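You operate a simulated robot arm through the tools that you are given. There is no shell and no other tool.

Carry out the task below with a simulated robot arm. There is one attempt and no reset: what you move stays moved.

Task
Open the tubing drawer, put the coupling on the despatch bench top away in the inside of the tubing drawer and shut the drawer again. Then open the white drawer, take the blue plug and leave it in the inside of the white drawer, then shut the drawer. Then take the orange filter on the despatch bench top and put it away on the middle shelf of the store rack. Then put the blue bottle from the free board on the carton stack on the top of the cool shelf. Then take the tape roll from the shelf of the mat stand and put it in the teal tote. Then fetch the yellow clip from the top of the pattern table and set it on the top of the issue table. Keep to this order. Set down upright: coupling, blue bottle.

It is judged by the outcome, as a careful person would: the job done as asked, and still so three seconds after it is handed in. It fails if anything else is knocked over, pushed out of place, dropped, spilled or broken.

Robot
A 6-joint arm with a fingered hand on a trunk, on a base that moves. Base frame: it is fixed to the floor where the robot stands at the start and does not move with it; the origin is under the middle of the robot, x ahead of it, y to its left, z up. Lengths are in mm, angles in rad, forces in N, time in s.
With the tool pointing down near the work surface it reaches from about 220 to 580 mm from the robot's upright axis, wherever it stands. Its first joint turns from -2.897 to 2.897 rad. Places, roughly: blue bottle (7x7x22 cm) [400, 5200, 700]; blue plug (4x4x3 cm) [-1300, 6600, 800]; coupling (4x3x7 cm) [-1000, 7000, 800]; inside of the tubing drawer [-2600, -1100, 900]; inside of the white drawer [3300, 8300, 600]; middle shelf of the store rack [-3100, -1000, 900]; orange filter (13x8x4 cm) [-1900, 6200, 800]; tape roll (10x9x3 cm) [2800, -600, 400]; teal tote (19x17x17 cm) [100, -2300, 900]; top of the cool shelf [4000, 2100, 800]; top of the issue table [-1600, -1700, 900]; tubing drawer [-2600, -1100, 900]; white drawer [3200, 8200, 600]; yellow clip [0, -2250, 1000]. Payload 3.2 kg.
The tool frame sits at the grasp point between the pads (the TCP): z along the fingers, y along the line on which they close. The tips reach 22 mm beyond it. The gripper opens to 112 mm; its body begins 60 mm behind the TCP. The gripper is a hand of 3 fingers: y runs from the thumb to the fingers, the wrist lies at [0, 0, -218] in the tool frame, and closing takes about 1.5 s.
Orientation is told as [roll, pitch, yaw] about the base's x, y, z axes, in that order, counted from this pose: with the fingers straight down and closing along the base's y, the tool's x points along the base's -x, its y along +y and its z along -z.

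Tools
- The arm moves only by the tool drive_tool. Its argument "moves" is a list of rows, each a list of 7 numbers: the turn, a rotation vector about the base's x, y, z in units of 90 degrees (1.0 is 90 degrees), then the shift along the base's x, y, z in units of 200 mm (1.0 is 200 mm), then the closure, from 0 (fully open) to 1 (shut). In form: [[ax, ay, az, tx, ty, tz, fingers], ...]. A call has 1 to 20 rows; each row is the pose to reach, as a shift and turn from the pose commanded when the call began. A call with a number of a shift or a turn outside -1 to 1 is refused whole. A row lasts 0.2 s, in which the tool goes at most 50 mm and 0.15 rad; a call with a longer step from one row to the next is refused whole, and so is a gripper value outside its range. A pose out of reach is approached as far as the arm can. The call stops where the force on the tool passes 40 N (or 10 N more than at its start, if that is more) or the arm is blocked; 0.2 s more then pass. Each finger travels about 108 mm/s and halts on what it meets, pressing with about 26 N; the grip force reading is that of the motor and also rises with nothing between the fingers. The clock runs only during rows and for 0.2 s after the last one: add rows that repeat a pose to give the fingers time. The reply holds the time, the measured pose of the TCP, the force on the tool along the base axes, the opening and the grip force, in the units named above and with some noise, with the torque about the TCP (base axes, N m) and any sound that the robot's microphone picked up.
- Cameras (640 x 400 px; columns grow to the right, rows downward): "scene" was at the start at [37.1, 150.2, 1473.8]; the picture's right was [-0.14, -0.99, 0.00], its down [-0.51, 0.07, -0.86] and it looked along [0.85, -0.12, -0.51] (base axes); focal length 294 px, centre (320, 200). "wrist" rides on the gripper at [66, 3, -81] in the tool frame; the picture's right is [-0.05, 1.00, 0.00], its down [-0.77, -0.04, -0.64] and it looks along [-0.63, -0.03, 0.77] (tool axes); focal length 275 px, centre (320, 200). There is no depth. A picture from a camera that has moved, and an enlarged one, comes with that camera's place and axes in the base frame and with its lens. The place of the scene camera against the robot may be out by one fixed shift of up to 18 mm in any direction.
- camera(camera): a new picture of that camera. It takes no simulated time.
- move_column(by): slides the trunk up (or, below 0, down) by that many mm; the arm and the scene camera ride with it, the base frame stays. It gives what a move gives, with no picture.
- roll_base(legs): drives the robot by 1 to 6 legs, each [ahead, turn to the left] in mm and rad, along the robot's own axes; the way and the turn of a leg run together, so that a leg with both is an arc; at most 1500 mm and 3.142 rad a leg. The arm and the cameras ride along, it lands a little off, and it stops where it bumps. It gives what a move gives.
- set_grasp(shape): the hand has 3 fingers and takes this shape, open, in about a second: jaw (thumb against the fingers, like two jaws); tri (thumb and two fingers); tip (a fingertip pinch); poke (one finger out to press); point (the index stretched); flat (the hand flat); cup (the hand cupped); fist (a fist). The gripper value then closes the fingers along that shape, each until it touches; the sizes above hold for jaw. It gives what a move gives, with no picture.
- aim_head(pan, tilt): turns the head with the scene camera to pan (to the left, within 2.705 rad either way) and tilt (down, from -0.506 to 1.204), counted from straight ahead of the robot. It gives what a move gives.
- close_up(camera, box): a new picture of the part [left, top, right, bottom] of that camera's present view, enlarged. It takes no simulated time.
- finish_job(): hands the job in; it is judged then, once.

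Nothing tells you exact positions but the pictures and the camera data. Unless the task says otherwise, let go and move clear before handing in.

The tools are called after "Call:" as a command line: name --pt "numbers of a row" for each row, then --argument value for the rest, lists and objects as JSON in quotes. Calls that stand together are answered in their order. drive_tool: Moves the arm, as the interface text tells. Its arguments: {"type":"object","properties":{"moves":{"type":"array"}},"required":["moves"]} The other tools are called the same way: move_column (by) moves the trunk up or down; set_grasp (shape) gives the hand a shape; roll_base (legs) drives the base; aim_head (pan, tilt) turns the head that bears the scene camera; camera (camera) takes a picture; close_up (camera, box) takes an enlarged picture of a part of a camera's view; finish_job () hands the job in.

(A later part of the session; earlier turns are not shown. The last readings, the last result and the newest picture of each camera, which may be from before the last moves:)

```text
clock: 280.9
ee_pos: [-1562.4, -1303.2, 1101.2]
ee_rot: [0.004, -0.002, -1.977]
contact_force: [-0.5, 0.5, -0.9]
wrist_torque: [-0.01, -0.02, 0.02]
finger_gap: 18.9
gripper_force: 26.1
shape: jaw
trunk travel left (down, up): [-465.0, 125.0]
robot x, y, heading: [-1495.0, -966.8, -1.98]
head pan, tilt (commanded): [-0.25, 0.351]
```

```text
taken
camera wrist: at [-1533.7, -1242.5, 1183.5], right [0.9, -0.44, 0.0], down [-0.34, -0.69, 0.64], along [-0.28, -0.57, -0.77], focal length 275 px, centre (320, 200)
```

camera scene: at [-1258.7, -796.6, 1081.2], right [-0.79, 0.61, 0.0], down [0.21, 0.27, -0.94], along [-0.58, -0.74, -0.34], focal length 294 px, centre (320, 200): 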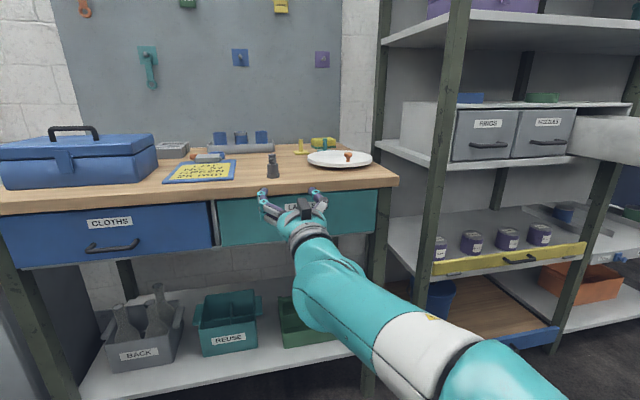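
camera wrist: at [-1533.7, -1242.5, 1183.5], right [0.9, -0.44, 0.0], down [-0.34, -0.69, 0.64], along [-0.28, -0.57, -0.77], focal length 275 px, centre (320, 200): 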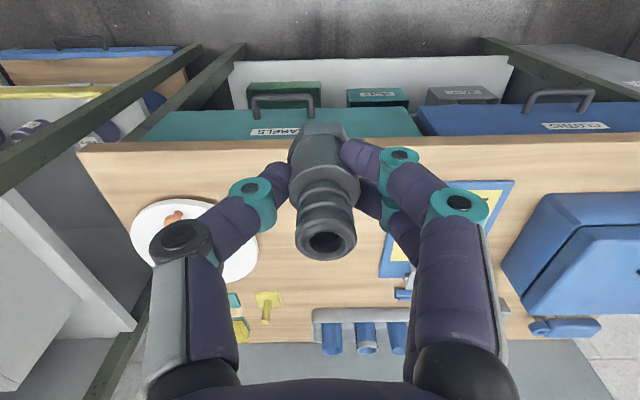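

Held upright again. Driving back to the open tubing drawer.

Call:
move_column --by 80

Call:
roll_base --legs '[[-330, 0], [0, -1.605], [905, 0], [0, 1.571]]'

Call:
aim_head --pan 0.0 --tilt 0.6

Call:
camera --camera "scene"

```text
clock: 282.0
ee_pos: [-1561.9, -1304.0, 1182.1]
ee_rot: [0.003, -0.002, -1.976]
contact_force: [-0.1, 1.0, 0.2]
wrist_torque: [-0.03, -0.03, 0.0]
finger_gap: 19.2
gripper_force: 25.9
shape: jaw
trunk travel left (down, up): [-545.0, 45.0]
robot x, y, heading: [-1498.3, -964.8, -1.98]
head pan, tilt (commanded): [-0.25, 0.351]
```

```text
clock: 296.3
ee_pos: [-2259.5, -616.6, 1182.8]
ee_rot: [0.003, -0.001, -1.993]
contact_force: [0.3, 0.3, -0.9]
wrist_torque: [0.0, -0.04, 0.0]
finger_gap: 19.3
gripper_force: 25.8
shape: jaw
trunk travel left (down, up): [-545.0, 45.0]
robot x, y, heading: [-2185.0, -279.0, -1.996]
head pan, tilt (commanded): [-0.25, 0.351]
```

```text
clock: 297.1
ee_pos: [-2259.4, -618.1, 1183.2]
ee_rot: [0.004, -0.001, -1.994]
contact_force: [0.6, 0.4, -1.1]
wrist_torque: [-0.02, 0.02, -0.01]
finger_gap: 18.9
gripper_force: 26.2
shape: jaw
trunk travel left (down, up): [-545.0, 45.0]
robot x, y, heading: [-2187.0, -280.0, -1.997]
head pan, tilt (commanded): [0.0, 0.6]
```

```text
taken
camera scene: at [-2041.1, -377.6, 1538.5], right [-0.91, 0.41, 0.0], down [0.23, 0.51, -0.83], along [-0.34, -0.75, -0.56], focal length 294 px, centre (320, 200)
```

scene: 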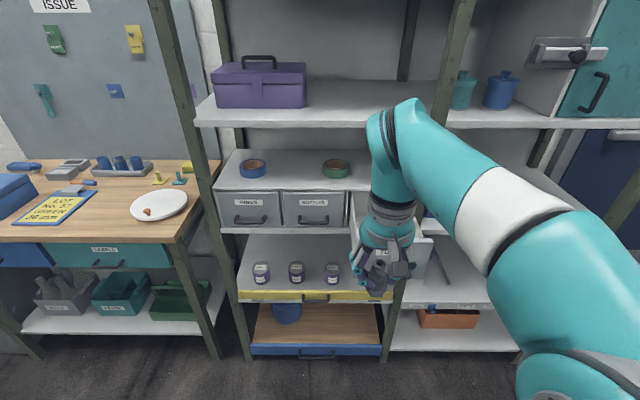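

Call:
roll_base --legs '[[0, -0.02], [190, 0]]'

Call:
camera --camera "wrist"

Call:
camera --camera "scene"

```text
clock: 299.0
ee_pos: [-2347.1, -786.6, 1182.1]
ee_rot: [0.004, 0.0, -2.013]
contact_force: [-0.5, -0.3, -0.9]
wrist_torque: [0.01, -0.02, 0.01]
finger_gap: 19.1
gripper_force: 26.2
shape: jaw
trunk travel left (down, up): [-545.0, 45.0]
robot x, y, heading: [-2269.5, -448.0, -2.011]
head pan, tilt (commanded): [0.0, 0.6]
```

```text
taken
camera wrist: at [-2316.4, -726.5, 1263.3], right [0.88, -0.47, 0.0], down [-0.36, -0.68, 0.64], along [-0.3, -0.56, -0.77], focal length 275 px, centre (320, 200)
```

wrist: 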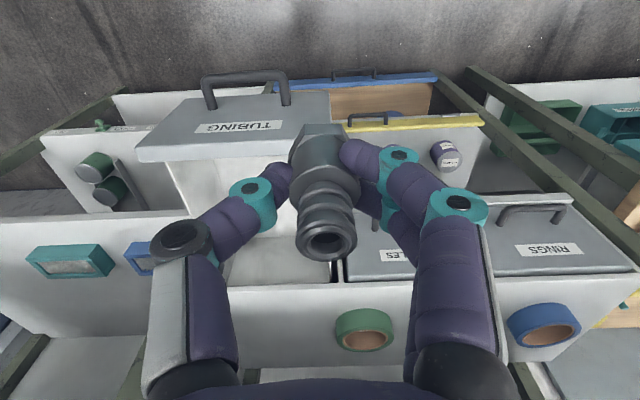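

```text
taken
camera scene: at [-2123.6, -550.4, 1538.4], right [-0.9, 0.43, 0.0], down [0.24, 0.51, -0.82], along [-0.35, -0.75, -0.57], focal length 294 px, centre (320, 200)
```

scene: 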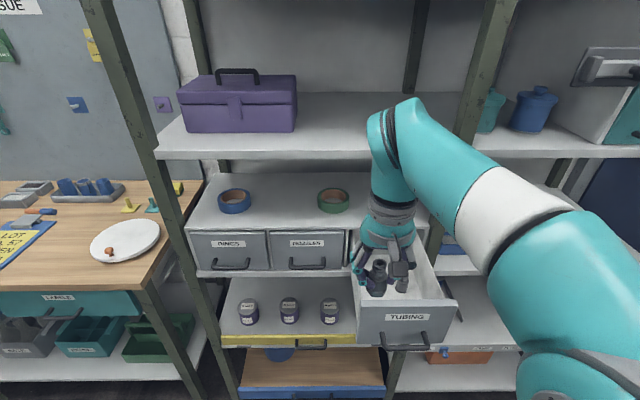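

Call:
drive_tool --pt "0 0 0 -0.134 -0.104 0 1" --pt "0 0 0 -0.268 -0.208 0 1" --pt "0 0 0 -0.402 -0.312 0 1" --pt "0 0 0 -0.536 -0.416 0 1" --pt "0 0 0 -0.67 -0.52 0 1"

Call:
move_column --by -90

Call:
camera --camera "wrist"

Call:
camera --camera "scene"

```text
clock: 300.2
ee_pos: [-2481.1, -889.5, 1181.1]
ee_rot: [0.004, -0.001, -2.015]
contact_force: [0.1, 0.0, -0.5]
wrist_torque: [0.04, 0.0, 0.0]
finger_gap: 18.8
gripper_force: 26.0
shape: jaw
trunk travel left (down, up): [-545.0, 45.0]
robot x, y, heading: [-2265.4, -445.9, -2.014]
head pan, tilt (commanded): [0.0, 0.6]
```

```text
clock: 301.4
ee_pos: [-2480.7, -889.4, 1093.3]
ee_rot: [0.004, -0.001, -2.013]
contact_force: [-0.2, -0.2, -1.1]
wrist_torque: [0.01, 0.0, 0.02]
finger_gap: 19.0
gripper_force: 26.4
shape: jaw
trunk travel left (down, up): [-455.0, 135.0]
robot x, y, heading: [-2268.0, -446.2, -2.013]
head pan, tilt (commanded): [0.0, 0.6]
```

```text
taken
camera wrist: at [-2450.0, -829.3, 1174.2], right [0.88, -0.47, 0.0], down [-0.36, -0.68, 0.64], along [-0.3, -0.56, -0.77], focal length 275 px, centre (320, 200)
```

wrist: 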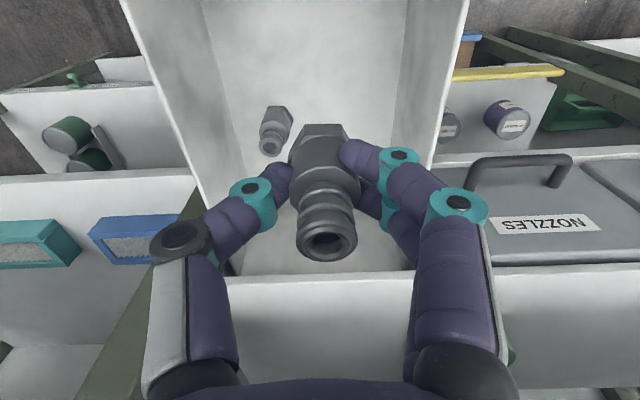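

```text
taken
camera scene: at [-2123.3, -549.4, 1448.5], right [-0.9, 0.43, 0.0], down [0.24, 0.51, -0.83], along [-0.35, -0.75, -0.56], focal length 294 px, centre (320, 200)
```

scene: 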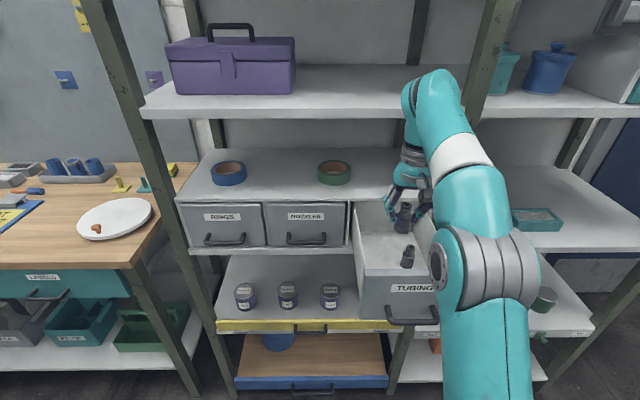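

Position looks good. I'll yaw the hand by −20° (moves thumb away from the other fitting and the camera away from the drawer front), then lower.

Call:
drive_tool --pt "0 0 -0.074 -0.003 -0.006 0 1" --pt "0 0 -0.148 -0.006 -0.012 0 1" --pt "0 0 -0.222 -0.008 -0.018 0 1"

Call:
move_column --by -80

Call:
camera --camera "wrist"

Call:
close_up --camera "scene" --box '[320, 140, 480, 260]'

```text
clock: 302.2
ee_pos: [-2481.4, -892.9, 1092.4]
ee_rot: [0.003, -0.002, -2.364]
contact_force: [0.1, -0.3, -1.7]
wrist_torque: [0.02, -0.01, 0.0]
finger_gap: 19.3
gripper_force: 26.2
shape: jaw
trunk travel left (down, up): [-455.0, 135.0]
robot x, y, heading: [-2271.4, -451.3, -2.019]
head pan, tilt (commanded): [0.0, 0.6]
```

```text
clock: 303.4
ee_pos: [-2481.7, -893.3, 1012.5]
ee_rot: [0.004, -0.001, -2.362]
contact_force: [-0.5, -0.1, -0.3]
wrist_torque: [0.03, -0.05, -0.03]
finger_gap: 18.6
gripper_force: 26.1
shape: jaw
trunk travel left (down, up): [-375.0, 215.0]
robot x, y, heading: [-2270.0, -448.2, -2.012]
head pan, tilt (commanded): [0.0, 0.6]
```

```text
taken
camera wrist: at [-2433.3, -847.3, 1094.4], right [0.67, -0.74, 0.0], down [-0.57, -0.51, 0.64], along [-0.47, -0.43, -0.77], focal length 275 px, centre (320, 200)
```

wrist: 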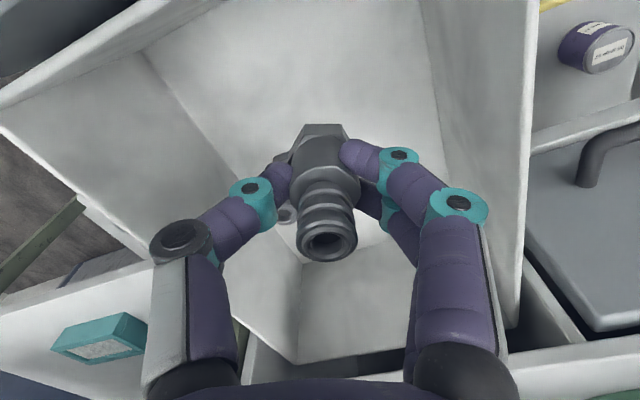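

```text
3.33 times, centred on (400, 200) of scene
camera zoom: at [-2123.3, -549.4, 1368.4], right [-0.9, 0.43, 0.0], down [0.24, 0.51, -0.83], along [-0.35, -0.75, -0.56], focal length 982 px, centre (53, 200)
```

zoom: 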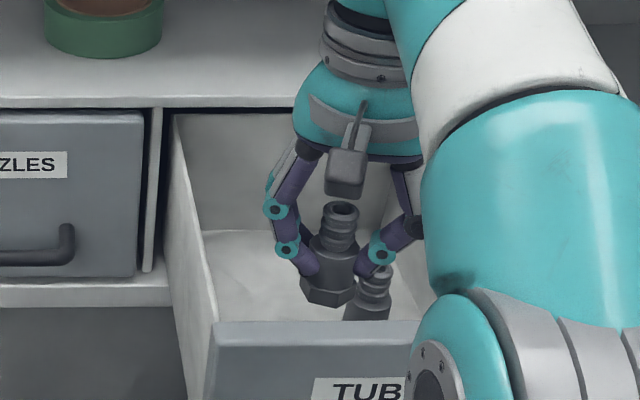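

Call:
move_column --by -45

Call:
camera --camera "wrist"

Call:
move_column --by -14

Call:
move_column --by -4

Call:
move_column --by -3

```text
clock: 304.2
ee_pos: [-2481.3, -892.6, 967.5]
ee_rot: [0.004, -0.002, -2.363]
contact_force: [0.1, 0.3, -1.1]
wrist_torque: [0.01, -0.01, 0.04]
finger_gap: 18.8
gripper_force: 26.0
shape: jaw
trunk travel left (down, up): [-330.0, 260.0]
robot x, y, heading: [-2266.9, -447.6, -2.012]
head pan, tilt (commanded): [0.0, 0.6]
```

```text
taken
camera wrist: at [-2433.3, -847.3, 1049.4], right [0.67, -0.74, 0.0], down [-0.57, -0.51, 0.64], along [-0.47, -0.43, -0.77], focal length 275 px, centre (320, 200)
```

wrist: 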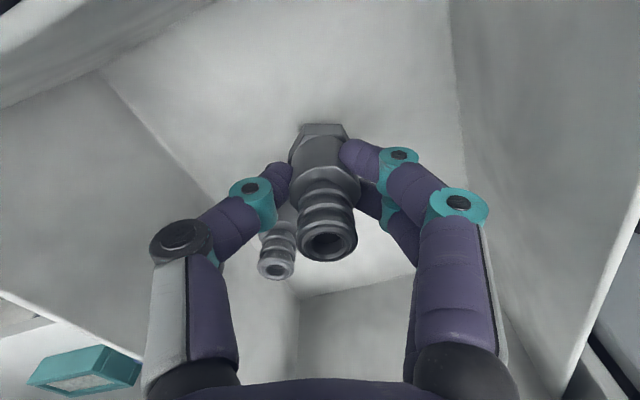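

```text
clock: 304.9
ee_pos: [-2481.6, -892.9, 954.0]
ee_rot: [0.004, -0.001, -2.363]
contact_force: [0.2, 0.5, -1.3]
wrist_torque: [0.01, 0.0, -0.01]
finger_gap: 18.8
gripper_force: 26.1
shape: jaw
trunk travel left (down, up): [-316.0, 274.0]
robot x, y, heading: [-2267.7, -449.3, -2.019]
head pan, tilt (commanded): [0.0, 0.6]
```

```text
clock: 305.4
ee_pos: [-2483.5, -893.1, 948.6]
ee_rot: [0.004, -0.003, -2.362]
contact_force: [-0.4, 0.4, -0.9]
wrist_torque: [0.02, -0.02, 0.02]
finger_gap: 18.9
gripper_force: 25.7
shape: jaw
trunk travel left (down, up): [-312.0, 278.0]
robot x, y, heading: [-2266.5, -450.4, -2.016]
head pan, tilt (commanded): [0.0, 0.6]
```

```text
clock: 305.9
ee_pos: [-2481.6, -893.4, 947.2]
ee_rot: [0.003, -0.003, -2.363]
contact_force: [0.6, 0.3, -1.1]
wrist_torque: [0.01, -0.02, -0.01]
finger_gap: 18.9
gripper_force: 25.8
shape: jaw
trunk travel left (down, up): [-309.0, 281.0]
robot x, y, heading: [-2269.5, -448.3, -2.011]
head pan, tilt (commanded): [0.0, 0.6]
```

Call:
move_column --by -3

Call:
move_column --by -3

Call:
camera --camera "wrist"

```text
clock: 306.4
ee_pos: [-2481.3, -892.7, 944.3]
ee_rot: [0.004, -0.001, -2.362]
contact_force: [-0.2, 0.7, -1.3]
wrist_torque: [0.02, -0.02, 0.0]
finger_gap: 18.9
gripper_force: 26.2
shape: jaw
trunk travel left (down, up): [-306.0, 284.0]
robot x, y, heading: [-2265.7, -450.1, -2.01]
head pan, tilt (commanded): [0.0, 0.6]
```

```text
clock: 307.0
ee_pos: [-2481.8, -892.1, 941.1]
ee_rot: [0.003, -0.001, -2.362]
contact_force: [-0.9, 0.3, -0.4]
wrist_torque: [-0.02, -0.02, -0.01]
finger_gap: 18.9
gripper_force: 25.7
shape: jaw
trunk travel left (down, up): [-303.0, 287.0]
robot x, y, heading: [-2272.3, -451.4, -2.014]
head pan, tilt (commanded): [0.0, 0.6]
```

```text
taken
camera wrist: at [-2433.3, -847.4, 1022.3], right [0.67, -0.74, 0.0], down [-0.57, -0.51, 0.64], along [-0.47, -0.43, -0.77], focal length 275 px, centre (320, 200)
```

wrist: 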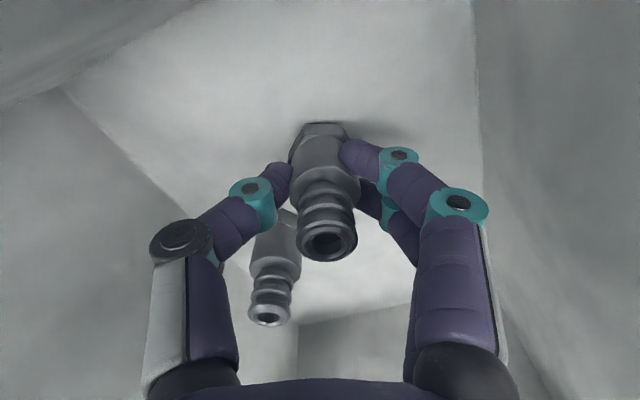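

Call:
move_column --by -2

Call:
move_column --by -2

Call:
move_column --by -2

```text
clock: 307.5
ee_pos: [-2482.1, -892.9, 939.0]
ee_rot: [0.002, -0.002, -2.359]
contact_force: [0.4, -0.9, -0.4]
wrist_torque: [-0.01, 0.0, 0.0]
finger_gap: 18.7
gripper_force: 26.3
shape: jaw
trunk travel left (down, up): [-301.0, 289.0]
robot x, y, heading: [-2266.9, -450.8, -2.017]
head pan, tilt (commanded): [0.0, 0.6]
```

```text
clock: 308.0
ee_pos: [-2481.7, -893.5, 935.6]
ee_rot: [0.004, -0.002, -2.362]
contact_force: [-0.8, 0.2, -1.1]
wrist_torque: [0.03, 0.0, 0.01]
finger_gap: 18.7
gripper_force: 26.1
shape: jaw
trunk travel left (down, up): [-299.0, 291.0]
robot x, y, heading: [-2269.6, -449.7, -2.016]
head pan, tilt (commanded): [0.0, 0.6]
```

```text
clock: 308.5
ee_pos: [-2481.7, -892.9, 934.8]
ee_rot: [0.004, -0.003, -2.361]
contact_force: [-1.2, -0.1, 2.8]
wrist_torque: [-0.01, -0.01, -0.02]
finger_gap: 19.1
gripper_force: 26.0
shape: jaw
trunk travel left (down, up): [-297.0, 293.0]
robot x, y, heading: [-2270.7, -450.1, -2.014]
head pan, tilt (commanded): [0.0, 0.6]
```

Touched down. Opening the fingers a little.

Call:
drive_tool --pt "0 0 0 0 0 0 0.83" --pt "0 0 0 0 0 0 0.78" --pt "0 0 0 0 0 0 0.73" --pt "0 0 0 0 0 0 0.68" --pt "0 0 0 0 0 0 0.64" --pt "0 0 0 0 0 0 0.64"

Call:
camera --camera "wrist"

```text
clock: 309.9
ee_pos: [-2480.1, -892.8, 934.9]
ee_rot: [0.004, -0.002, -2.361]
contact_force: [-0.2, -0.3, 0.4]
wrist_torque: [0.0, -0.03, 0.0]
finger_gap: 40.1
gripper_force: 0.0
shape: jaw
trunk travel left (down, up): [-297.0, 293.0]
robot x, y, heading: [-2269.8, -445.2, -2.016]
head pan, tilt (commanded): [0.0, 0.6]
```

```text
taken
camera wrist: at [-2433.3, -847.3, 1016.4], right [0.67, -0.74, 0.0], down [-0.57, -0.51, 0.64], along [-0.47, -0.43, -0.77], focal length 275 px, centre (320, 200)
```

wrist: 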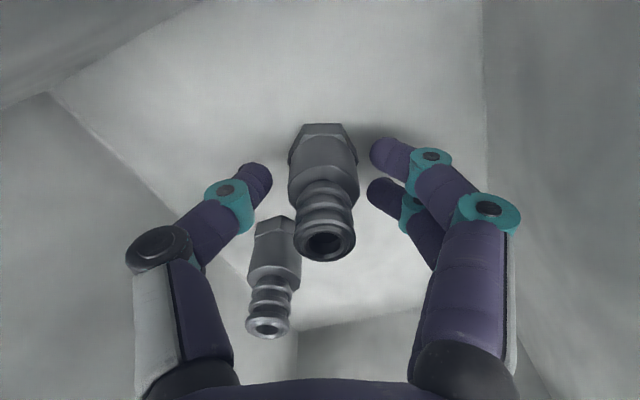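

Both fittings stand upright. Rising straight up with the trunk.

Call:
move_column --by 160

Call:
camera --camera "wrist"

Call:
camera --camera "scene"

```text
clock: 311.8
ee_pos: [-2480.9, -892.1, 1093.6]
ee_rot: [0.003, -0.002, -2.362]
contact_force: [0.1, -0.8, 0.0]
wrist_torque: [0.02, 0.0, 0.02]
finger_gap: 39.7
gripper_force: 0.0
shape: jaw
trunk travel left (down, up): [-457.0, 133.0]
robot x, y, heading: [-2267.7, -449.8, -2.01]
head pan, tilt (commanded): [0.0, 0.6]
```

```text
taken
camera wrist: at [-2433.3, -847.4, 1176.3], right [0.67, -0.74, 0.0], down [-0.57, -0.51, 0.64], along [-0.47, -0.43, -0.77], focal length 275 px, centre (320, 200)
```

wrist: 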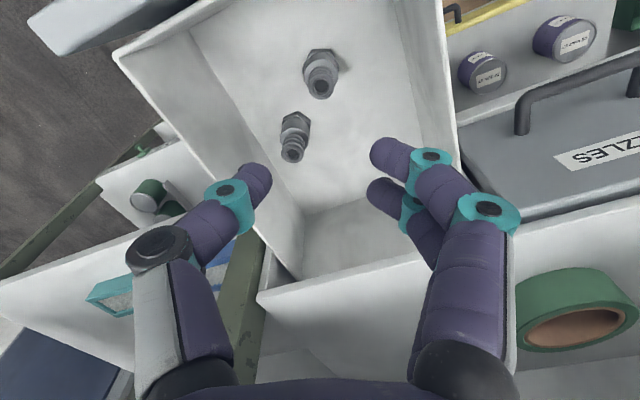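

```text
taken
camera scene: at [-2123.2, -549.4, 1450.4], right [-0.9, 0.43, 0.0], down [0.24, 0.51, -0.83], along [-0.35, -0.75, -0.56], focal length 294 px, centre (320, 200)
```

scene: 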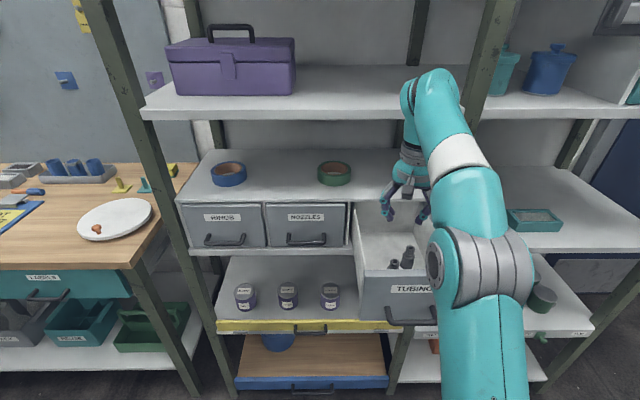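

Coupling is placed upright. Now to shut the drawer: retract the hand in front of the drawer face, close the fingers, and push gently.

Call:
drive_tool --pt "0 0 0.037 0.057 0.118 0 0.7" --pt "0 0 0.074 0.113 0.237 0 0.8" --pt "0 0 0.111 0.17 0.355 0 0.9" --pt "0 0 0.148 0.227 0.473 0 1" --pt "0 0 0.185 0.283 0.592 0 1" --pt "0 0 0.222 0.35 0.73 0 1" --pt "0 0 0.222 0.38 0.8 0 1"

Call:
camera --camera "wrist"

```text
clock: 313.4
ee_pos: [-2403.3, -731.7, 1093.9]
ee_rot: [0.003, -0.003, -2.011]
contact_force: [-0.8, 0.0, 0.3]
wrist_torque: [0.05, -0.03, 0.01]
finger_gap: 0.0
gripper_force: 25.9
shape: jaw
trunk travel left (down, up): [-457.0, 133.0]
robot x, y, heading: [-2269.7, -450.8, -2.014]
head pan, tilt (commanded): [0.0, 0.6]
```

```text
taken
camera wrist: at [-2374.2, -671.9, 1175.0], right [0.88, -0.47, 0.0], down [-0.36, -0.68, 0.64], along [-0.3, -0.56, -0.77], focal length 275 px, centre (320, 200)
```

wrist: 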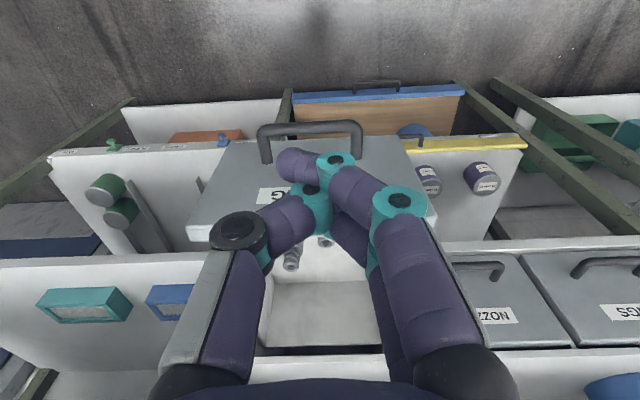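

Call:
move_column --by -118

Call:
drive_tool --pt "0 0 0 -0.02 -0.045 0 1" --pt "0 0 0 -0.04 -0.09 0 1" --pt "0 0 0 -0.06 -0.135 0 1" --pt "0 0 0 -0.08 -0.175 0 1" --pt "0 0 0 -0.095 -0.21 0 1" --pt "0 0 0 -0.11 -0.24 0 1" --pt "0 0 0 -0.125 -0.27 0 1" --pt "0 0 0 -0.14 -0.3 0 1"

Call:
camera --camera "scene"

Call:
camera --camera "wrist"

```text
clock: 314.8
ee_pos: [-2404.3, -732.1, 975.7]
ee_rot: [0.003, -0.002, -2.012]
contact_force: [0.6, -0.5, 0.8]
wrist_torque: [0.02, 0.0, -0.01]
finger_gap: 0.0
gripper_force: 25.3
shape: jaw
trunk travel left (down, up): [-339.0, 251.0]
robot x, y, heading: [-2272.0, -449.3, -2.017]
head pan, tilt (commanded): [0.0, 0.6]
```

```text
clock: 316.6
ee_pos: [-2432.6, -792.0, 976.8]
ee_rot: [0.004, -0.002, -2.011]
contact_force: [0.2, 1.1, -0.3]
wrist_torque: [0.0, 0.02, 0.03]
finger_gap: 0.2
gripper_force: 25.7
shape: jaw
trunk travel left (down, up): [-339.0, 251.0]
robot x, y, heading: [-2270.0, -451.0, -2.012]
head pan, tilt (commanded): [0.0, 0.6]
```

```text
taken
camera scene: at [-2123.2, -549.3, 1332.4], right [-0.9, 0.43, 0.0], down [0.24, 0.51, -0.83], along [-0.35, -0.75, -0.56], focal length 294 px, centre (320, 200)
```

scene: 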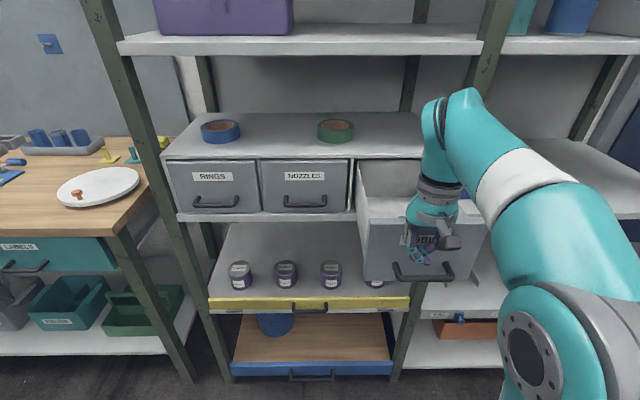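

```text
taken
camera wrist: at [-2402.3, -733.1, 1057.3], right [0.88, -0.47, 0.0], down [-0.36, -0.68, 0.64], along [-0.3, -0.56, -0.77], focal length 275 px, centre (320, 200)
```

wrist: 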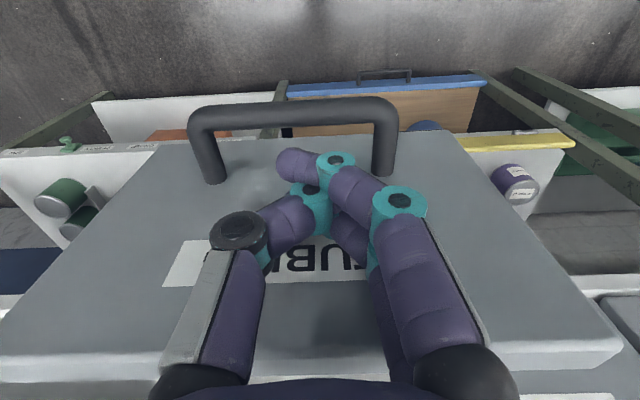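

Now pushing the drawer closed slowly.

Call:
drive_tool --pt "0 0 0 -0.011 -0.023 0 1" --pt "0 0 0 -0.025 -0.052 0 1" --pt "0 0 0 -0.041 -0.086 0 1" --pt "0 0 0 -0.058 -0.122 0 1" --pt "0 0 0 -0.075 -0.158 0 1" --pt "0 0 0 -0.092 -0.194 0 1" --pt "0 0 0 -0.109 -0.23 0 1" --pt "0 0 0 -0.126 -0.266 0 1" --pt "0 0 0 -0.143 -0.302 0 1" --pt "0 0 0 -0.16 -0.338 0 1" --pt "0 0 0 -0.178 -0.374 0 1" --pt "0 0 0 -0.195 -0.41 0 1" --pt "0 0 0 -0.212 -0.446 0 1" --pt "0 0 0 -0.229 -0.482 0 1" --pt "0 0 0 -0.246 -0.518 0 1" --pt "0 0 0 -0.263 -0.554 0 1" --pt "0 0 0 -0.28 -0.59 0 1" --pt "0 0 0 -0.297 -0.626 0 1" --pt "0 0 0 -0.31 -0.652 0 1"

Call:
camera --camera "scene"

Call:
camera --camera "wrist"

```text
clock: 320.6
ee_pos: [-2490.4, -912.6, 970.2]
ee_rot: [0.004, -0.005, -2.014]
contact_force: [0.8, 1.1, 0.6]
wrist_torque: [-0.04, -0.01, 0.0]
finger_gap: 0.0
gripper_force: 26.0
shape: jaw
out of reach, approached as far as the arm can: row 18, 19
trunk travel left (down, up): [-339.0, 251.0]
robot x, y, heading: [-2274.1, -447.3, -2.01]
head pan, tilt (commanded): [0.0, 0.6]
```

```text
taken
camera scene: at [-2123.2, -549.2, 1332.4], right [-0.9, 0.43, 0.0], down [0.24, 0.51, -0.83], along [-0.35, -0.75, -0.56], focal length 294 px, centre (320, 200)
```

scene: 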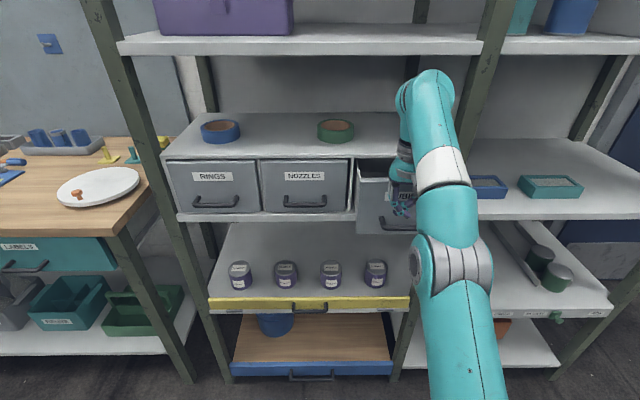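

```text
taken
camera wrist: at [-2459.6, -852.5, 1052.5], right [0.88, -0.47, 0.0], down [-0.36, -0.68, 0.64], along [-0.3, -0.57, -0.77], focal length 275 px, centre (320, 200)
```

wrist: 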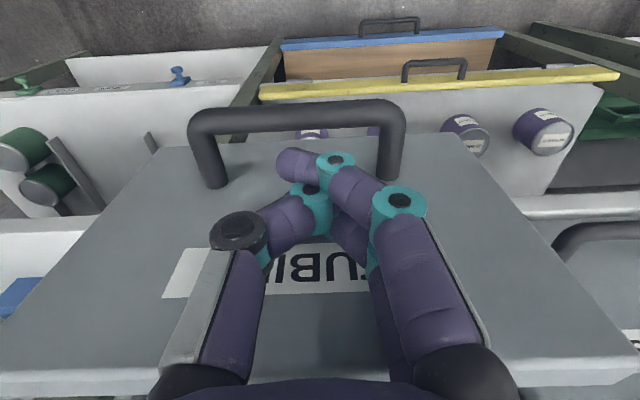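

About 80 mm remain. I'll push the rest with slow small base moves.

Call:
roll_base --legs '[[40, 0]]'

Call:
roll_base --legs '[[30, 0]]'

Call:
camera --camera "scene"

```text
clock: 321.5
ee_pos: [-2506.9, -949.8, 970.5]
ee_rot: [0.003, -0.005, -2.011]
contact_force: [0.2, 0.5, -0.6]
wrist_torque: [-0.02, 0.02, 0.0]
finger_gap: 0.0
gripper_force: 25.9
shape: jaw
trunk travel left (down, up): [-339.0, 251.0]
robot x, y, heading: [-2287.9, -484.8, -2.014]
head pan, tilt (commanded): [0.0, 0.6]
```

```text
clock: 322.3
ee_pos: [-2517.9, -975.2, 970.9]
ee_rot: [0.004, -0.005, -2.01]
contact_force: [0.3, -0.1, 1.3]
wrist_torque: [-0.01, 0.02, 0.0]
finger_gap: 0.1
gripper_force: 26.4
shape: jaw
trunk travel left (down, up): [-339.0, 251.0]
robot x, y, heading: [-2300.2, -510.5, -2.012]
head pan, tilt (commanded): [0.0, 0.6]
```

```text
taken
camera scene: at [-2153.1, -612.5, 1332.4], right [-0.9, 0.43, 0.0], down [0.24, 0.51, -0.83], along [-0.35, -0.75, -0.56], focal length 294 px, centre (320, 200)
```

scene: 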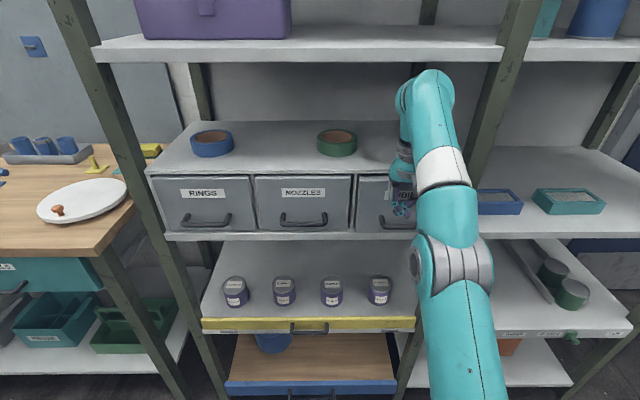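

Call:
close_up --camera "scene" --box '[240, 150, 440, 260]'

Call:
roll_base --legs '[[12, 0]]'

Call:
close_up --camera "scene" --box '[240, 150, 440, 260]'

```text
3.20 times, centred on (340, 205) of scene
camera zoom: at [-2153.1, -612.5, 1332.4], right [-0.9, 0.43, 0.0], down [0.24, 0.51, -0.83], along [-0.35, -0.75, -0.56], focal length 942 px, centre (256, 184)
```

zoom: 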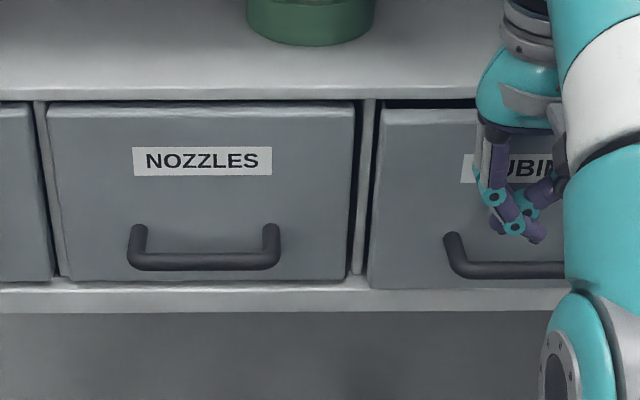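

```text
clock: 323.1
ee_pos: [-2524.3, -986.0, 970.3]
ee_rot: [0.003, -0.005, -2.01]
contact_force: [0.9, 0.1, -0.1]
wrist_torque: [0.01, 0.02, -0.01]
finger_gap: 0.0
gripper_force: 25.7
shape: jaw
trunk travel left (down, up): [-339.0, 251.0]
robot x, y, heading: [-2305.8, -523.4, -2.013]
head pan, tilt (commanded): [0.0, 0.6]
```

```text
3.20 times, centred on (340, 205) of scene
camera zoom: at [-2158.1, -623.2, 1332.4], right [-0.9, 0.43, 0.0], down [0.24, 0.51, -0.83], along [-0.35, -0.75, -0.56], focal length 942 px, centre (256, 184)
```

zoom: 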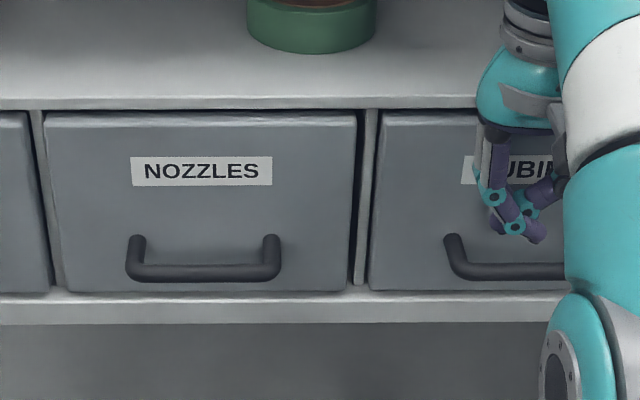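

Nearly flush now. One more tiny push to be sure.

Call:
roll_base --legs '[[8, 0]]'

Call:
close_up --camera "scene" --box '[240, 150, 440, 260]'

```text
clock: 323.8
ee_pos: [-2526.2, -991.4, 973.2]
ee_rot: [0.004, -0.007, -2.011]
contact_force: [11.8, 27.6, -10.0]
wrist_torque: [-0.54, 0.48, 0.6]
finger_gap: 0.0
gripper_force: 26.1
shape: jaw
trunk travel left (down, up): [-339.0, 251.0]
robot x, y, heading: [-2306.0, -533.2, -2.009]
head pan, tilt (commanded): [0.0, 0.6]
```

```text
3.20 times, centred on (340, 205) of scene
camera zoom: at [-2159.9, -626.7, 1332.4], right [-0.9, 0.43, 0.0], down [0.24, 0.51, -0.83], along [-0.35, -0.75, -0.56], focal length 942 px, centre (256, 184)
```

zoom: 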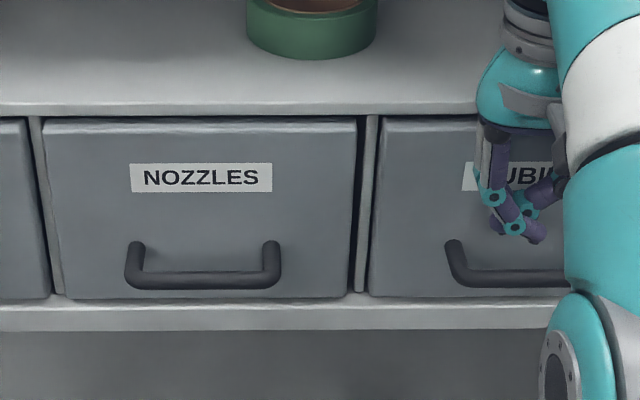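

The tubing drawer is fully shut (30 N stop force). Backing away, then tucking the arm for the drive to the white drawer.

Call:
roll_base --legs '[[-390, 0]]'

Call:
drive_tool --pt "0 0 0 0.06 0.126 0.1 1" --pt "0 0 0 0.12 0.252 0.2 0.8" --pt "0 0 0 0.18 0.378 0.3 0.6" --pt "0 0 0 0.24 0.504 0.4 0.4" --pt "0 0 0 0.3 0.63 0.5 0.2" --pt "0 0 0 0.36 0.756 0.6 0" --pt "0 0 0 0.42 0.88 0.7 0"

Call:
move_column --by 100

Call:
camera --camera "scene"

```text
clock: 326.3
ee_pos: [-2357.5, -636.8, 971.1]
ee_rot: [0.003, -0.004, -2.005]
contact_force: [0.1, 0.6, -0.1]
wrist_torque: [-0.02, -0.02, 0.02]
finger_gap: 0.2
gripper_force: 26.0
shape: jaw
trunk travel left (down, up): [-339.0, 251.0]
robot x, y, heading: [-2141.8, -172.3, -2.007]
head pan, tilt (commanded): [0.0, 0.6]
```

```text
clock: 327.9
ee_pos: [-2300.6, -436.4, 1088.3]
ee_rot: [0.003, -0.009, -2.006]
contact_force: [-0.3, -0.1, 0.2]
wrist_torque: [-0.07, 0.02, 0.01]
finger_gap: 111.7
gripper_force: 0.0
shape: jaw
out of reach, approached as far as the arm can: row 6, 7
trunk travel left (down, up): [-339.0, 251.0]
robot x, y, heading: [-2137.4, -170.9, -2.005]
head pan, tilt (commanded): [0.0, 0.6]
```

```text
clock: 329.2
ee_pos: [-2301.9, -439.3, 1187.3]
ee_rot: [0.004, -0.006, -2.006]
contact_force: [-0.4, 0.2, 0.3]
wrist_torque: [0.01, -0.04, -0.03]
finger_gap: 111.7
gripper_force: 0.1
shape: jaw
trunk travel left (down, up): [-439.0, 151.0]
robot x, y, heading: [-2136.7, -171.4, -2.005]
head pan, tilt (commanded): [0.0, 0.6]
```

```text
taken
camera scene: at [-1993.0, -271.6, 1432.4], right [-0.91, 0.42, 0.0], down [0.24, 0.51, -0.83], along [-0.35, -0.75, -0.56], focal length 294 px, centre (320, 200)
```

scene: 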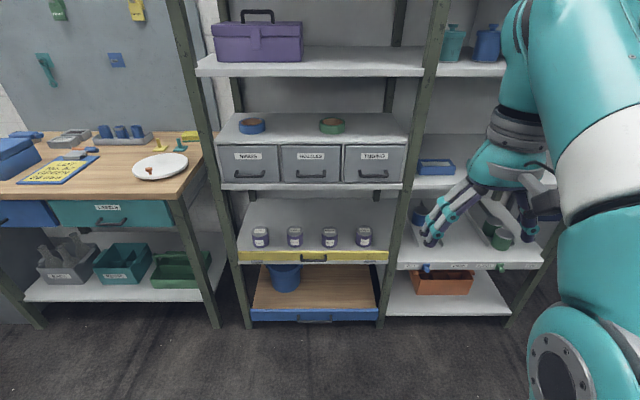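

The drawers are all flush and the shelf is tidy. Now driving to the main aisle and up it toward the white drawer.

Call:
roll_base --legs '[[0, 1.562], [1500, 0], [300, 0], [0, 1.571]]'

Call:
aim_head --pan 0.1 --tilt 0.3

Call:
camera --camera "scene"

```text
clock: 346.0
ee_pos: [-346.2, -673.0, 1186.5]
ee_rot: [0.004, -0.005, 1.141]
contact_force: [0.9, -0.6, 0.5]
wrist_torque: [0.01, -0.04, 0.0]
finger_gap: 112.1
gripper_force: 0.0
shape: jaw
trunk travel left (down, up): [-439.0, 151.0]
robot x, y, heading: [-508.9, -941.2, 1.138]
head pan, tilt (commanded): [0.0, 0.6]
```

```text
clock: 346.8
ee_pos: [-346.5, -673.1, 1186.7]
ee_rot: [0.002, -0.006, 1.141]
contact_force: [0.5, -0.1, -0.7]
wrist_torque: [0.02, 0.0, -0.02]
finger_gap: 111.7
gripper_force: 0.0
shape: jaw
trunk travel left (down, up): [-439.0, 151.0]
robot x, y, heading: [-509.6, -943.1, 1.139]
head pan, tilt (commanded): [0.099, 0.3]
```

```text
taken
camera scene: at [-645.5, -840.9, 1459.9], right [0.95, -0.32, 0.0], down [-0.1, -0.28, -0.96], along [0.31, 0.9, -0.3], focal length 294 px, centre (320, 200)
```

scene: 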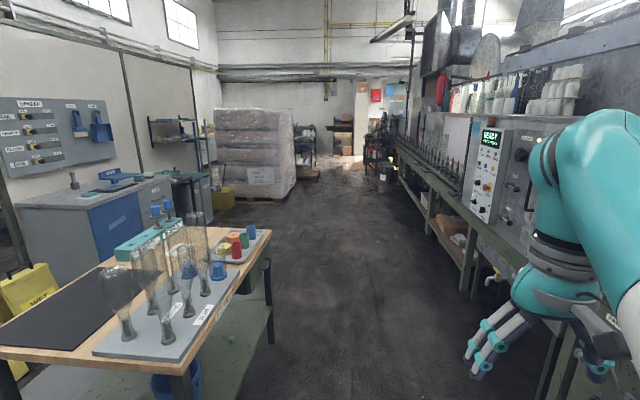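

Call:
roll_base --legs '[[0, -0.012], [1400, 0], [1400, 0], [1300, 0]]'

Call:
camera --camera "scene"

```text
clock: 366.4
ee_pos: [1346.9, 2951.9, 1187.6]
ee_rot: [0.003, -0.007, 1.134]
contact_force: [-0.9, -0.1, 0.0]
wrist_torque: [-0.02, 0.0, -0.01]
finger_gap: 112.0
gripper_force: 0.1
shape: jaw
trunk travel left (down, up): [-439.0, 151.0]
robot x, y, heading: [1184.0, 2684.6, 1.134]
head pan, tilt (commanded): [0.099, 0.3]
```

```text
taken
camera scene: at [1047.1, 2785.6, 1459.9], right [0.94, -0.33, 0.0], down [-0.1, -0.28, -0.96], along [0.32, 0.9, -0.3], focal length 294 px, centre (320, 200)
```

scene: 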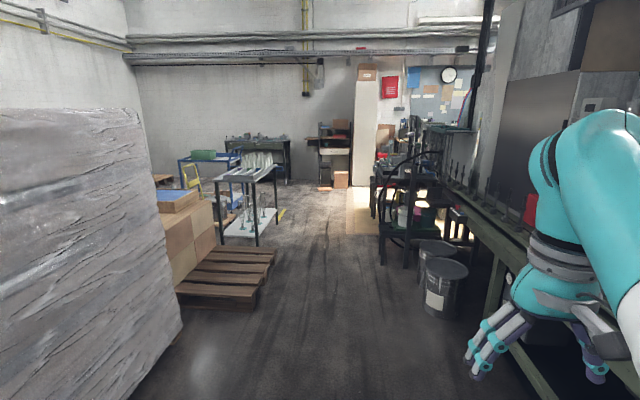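

Call:
close_up --camera "scene" --box '[280, 90, 420, 200]'

Call:
close_up --camera "scene" --box '[140, 130, 300, 310]'

```text
3.64 times, centred on (350, 145) of scene
camera zoom: at [1047.1, 2785.6, 1459.9], right [0.94, -0.33, 0.0], down [-0.1, -0.28, -0.96], along [0.32, 0.9, -0.3], focal length 1071 px, centre (211, 400)
```

zoom: 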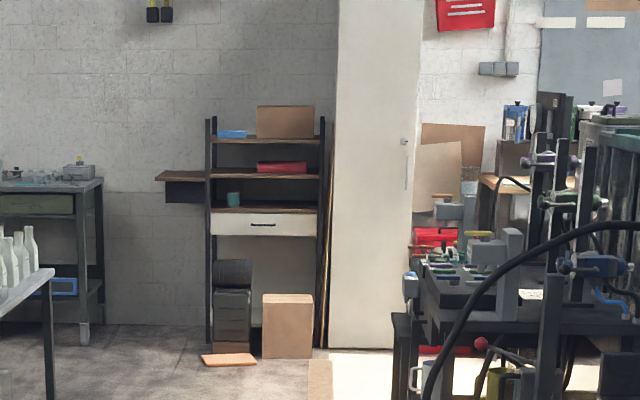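

```text
2.22 times, centred on (220, 220) of scene
camera zoom: at [1047.1, 2785.6, 1459.9], right [0.94, -0.33, 0.0], down [-0.1, -0.28, -0.96], along [0.32, 0.9, -0.3], focal length 654 px, centre (542, 156)
```

zoom: 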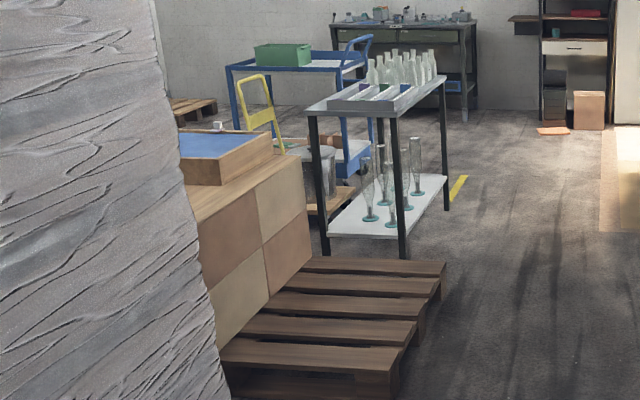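

The white drawer is in the black shelf unit at the far wall, around z 660. There are a carton and an orange flat item on the floor in front of it. I'll drive up the aisle, passing between the pallet and the vice bench, and look from closer.

Call:
roll_base --legs '[[0, 0.154], [1400, 0], [700, 0], [0, -0.108]]'

Call:
aim_head --pan 0.0 --tilt 0.3

Call:
camera --camera "scene"

```text
clock: 378.1
ee_pos: [1953.8, 4985.0, 1187.5]
ee_rot: [0.003, -0.005, 1.176]
contact_force: [0.7, 0.3, -0.1]
wrist_torque: [0.04, 0.04, -0.01]
finger_gap: 111.5
gripper_force: 0.0
shape: jaw
trunk travel left (down, up): [-439.0, 151.0]
robot x, y, heading: [1803.0, 4710.3, 1.174]
head pan, tilt (commanded): [0.099, 0.3]
```

```text
clock: 378.8
ee_pos: [1953.4, 4985.4, 1186.4]
ee_rot: [0.003, -0.005, 1.177]
contact_force: [0.4, -0.4, 0.0]
wrist_torque: [0.0, 0.02, -0.01]
finger_gap: 112.0
gripper_force: 0.0
shape: jaw
trunk travel left (down, up): [-439.0, 151.0]
robot x, y, heading: [1800.0, 4709.8, 1.176]
head pan, tilt (commanded): [0.0, 0.3]
```

```text
taken
camera scene: at [1669.8, 4803.7, 1459.9], right [0.92, -0.39, 0.0], down [-0.11, -0.27, -0.96], along [0.37, 0.88, -0.3], focal length 294 px, centre (320, 200)
```

scene: 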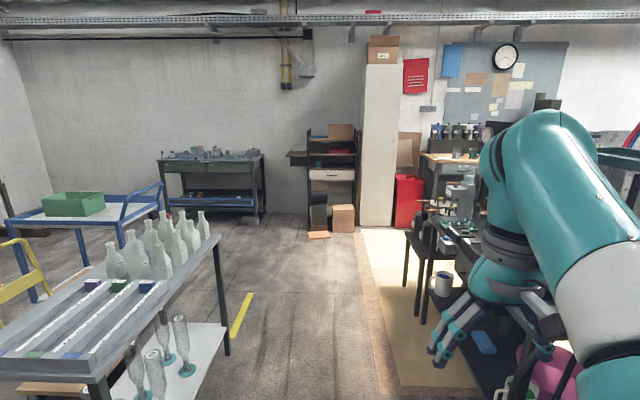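

Call:
roll_base --legs '[[0, 0.055], [1400, 0], [580, 0], [0, -0.1]]'

Call:
aim_head --pan 0.0 --tilt 0.5

Call:
camera --camera "scene"

```text
clock: 389.5
ee_pos: [2586.5, 6845.1, 1186.7]
ee_rot: [0.004, -0.006, 1.156]
contact_force: [-0.3, 0.5, -0.2]
wrist_torque: [-0.02, 0.01, -0.03]
finger_gap: 111.9
gripper_force: 0.0
shape: jaw
trunk travel left (down, up): [-439.0, 151.0]
robot x, y, heading: [2429.9, 6577.0, 1.151]
head pan, tilt (commanded): [0.0, 0.3]
```

```text
clock: 390.2
ee_pos: [2585.7, 6844.7, 1187.3]
ee_rot: [0.003, -0.005, 1.155]
contact_force: [0.4, 0.2, -0.1]
wrist_torque: [-0.01, 0.01, -0.04]
finger_gap: 112.0
gripper_force: 0.0
shape: jaw
trunk travel left (down, up): [-439.0, 151.0]
robot x, y, heading: [2429.7, 6575.9, 1.153]
head pan, tilt (commanded): [0.0, 0.499]
```

```text
taken
camera scene: at [2297.5, 6667.3, 1441.6], right [0.91, -0.4, 0.0], down [-0.19, -0.44, -0.88], along [0.36, 0.8, -0.48], focal length 294 px, centre (320, 200)
```

scene: 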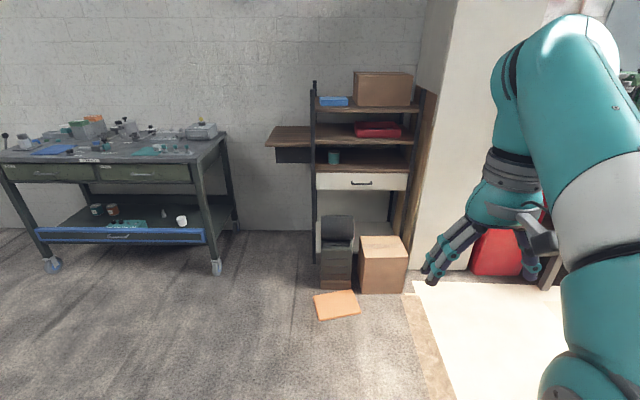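

I can see the white drawer with a black handle; on the floor before it are a bin, a carton and an orange board. I'll look to the right to see if I can stand right of the orange board.

Call:
aim_head --pan -0.75 --tilt 0.5

Call:
camera --camera "scene"

Call:
aim_head --pan -1.5 --tilt 0.6

Call:
camera --camera "scene"

```text
clock: 391.4
ee_pos: [2585.8, 6845.7, 1185.8]
ee_rot: [0.003, -0.005, 1.156]
contact_force: [-0.6, 0.5, -0.6]
wrist_torque: [0.01, -0.02, -0.03]
finger_gap: 111.7
gripper_force: 0.0
shape: jaw
trunk travel left (down, up): [-439.0, 151.0]
robot x, y, heading: [2429.8, 6577.2, 1.151]
head pan, tilt (commanded): [-0.75, 0.499]
```

```text
taken
camera scene: at [2344.3, 6619.9, 1441.5], right [0.39, -0.92, 0.0], down [-0.44, -0.19, -0.88], along [0.81, 0.35, -0.48], focal length 294 px, centre (320, 200)
```

scene: 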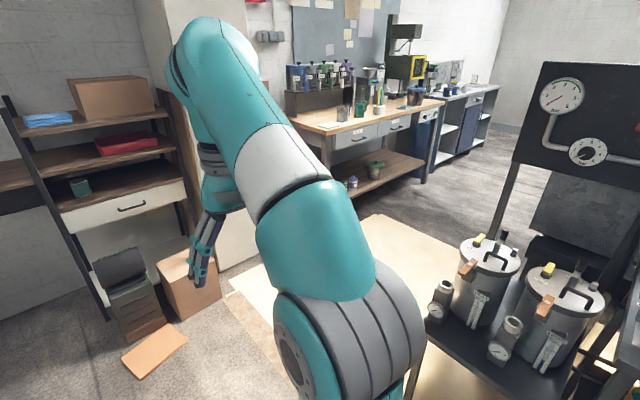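

```text
clock: 392.4
ee_pos: [2584.4, 6844.5, 1187.1]
ee_rot: [0.004, -0.005, 1.155]
contact_force: [0.0, -0.4, -0.3]
wrist_torque: [-0.02, -0.01, -0.02]
finger_gap: 111.8
gripper_force: 0.1
shape: jaw
trunk travel left (down, up): [-439.0, 151.0]
robot x, y, heading: [2428.3, 6570.7, 1.158]
head pan, tilt (commanded): [-1.499, 0.6]
```

```text
taken
camera scene: at [2343.9, 6554.2, 1432.5], right [-0.34, -0.94, 0.0], down [-0.53, 0.19, -0.83], along [0.78, -0.28, -0.56], focal length 294 px, centre (320, 200)
```

scene: 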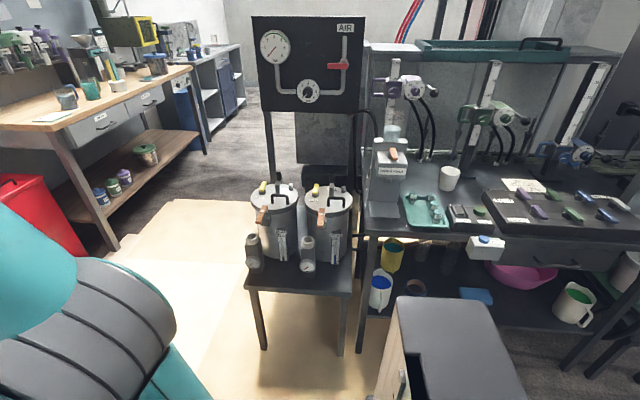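

There's room on the right side of the orange board. Let me look straight down to measure my own base's extent.

Call:
aim_head --pan 0.3 --tilt 1.2

Call:
camera --camera "scene"

Call:
aim_head --pan 1.5 --tilt 1.2

Call:
camera --camera "scene"

```text
clock: 394.2
ee_pos: [2585.1, 6845.9, 1187.6]
ee_rot: [0.003, -0.006, 1.156]
contact_force: [-0.1, 0.0, 0.5]
wrist_torque: [-0.01, 0.02, -0.03]
finger_gap: 112.1
gripper_force: 0.1
shape: jaw
trunk travel left (down, up): [-439.0, 151.0]
robot x, y, heading: [2428.2, 6573.0, 1.157]
head pan, tilt (commanded): [0.3, 1.201]
```

```text
taken
camera scene: at [2267.2, 6639.6, 1387.8], right [0.99, -0.12, 0.0], down [-0.11, -0.93, -0.36], along [0.04, 0.36, -0.93], focal length 294 px, centre (320, 200)
```

scene: 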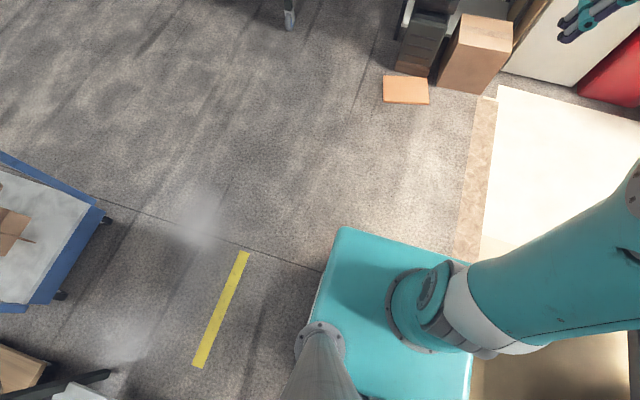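

```text
clock: 395.6
ee_pos: [2585.6, 6845.1, 1186.9]
ee_rot: [0.003, -0.005, 1.156]
contact_force: [0.1, -0.1, -0.6]
wrist_torque: [0.03, -0.02, 0.02]
finger_gap: 111.9
gripper_force: 0.1
shape: jaw
trunk travel left (down, up): [-439.0, 151.0]
robot x, y, heading: [2429.4, 6574.7, 1.155]
head pan, tilt (commanded): [1.499, 1.201]
```

```text
taken
camera scene: at [2211.3, 6610.3, 1387.8], right [0.47, 0.88, 0.0], down [0.82, -0.44, -0.36], along [-0.32, 0.17, -0.93], focal length 294 px, centre (320, 200)
```

scene: 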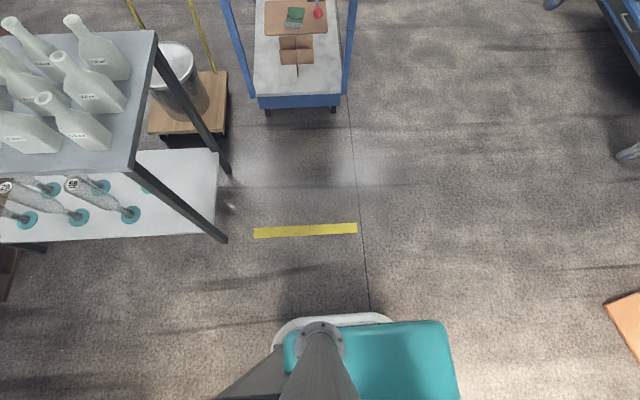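

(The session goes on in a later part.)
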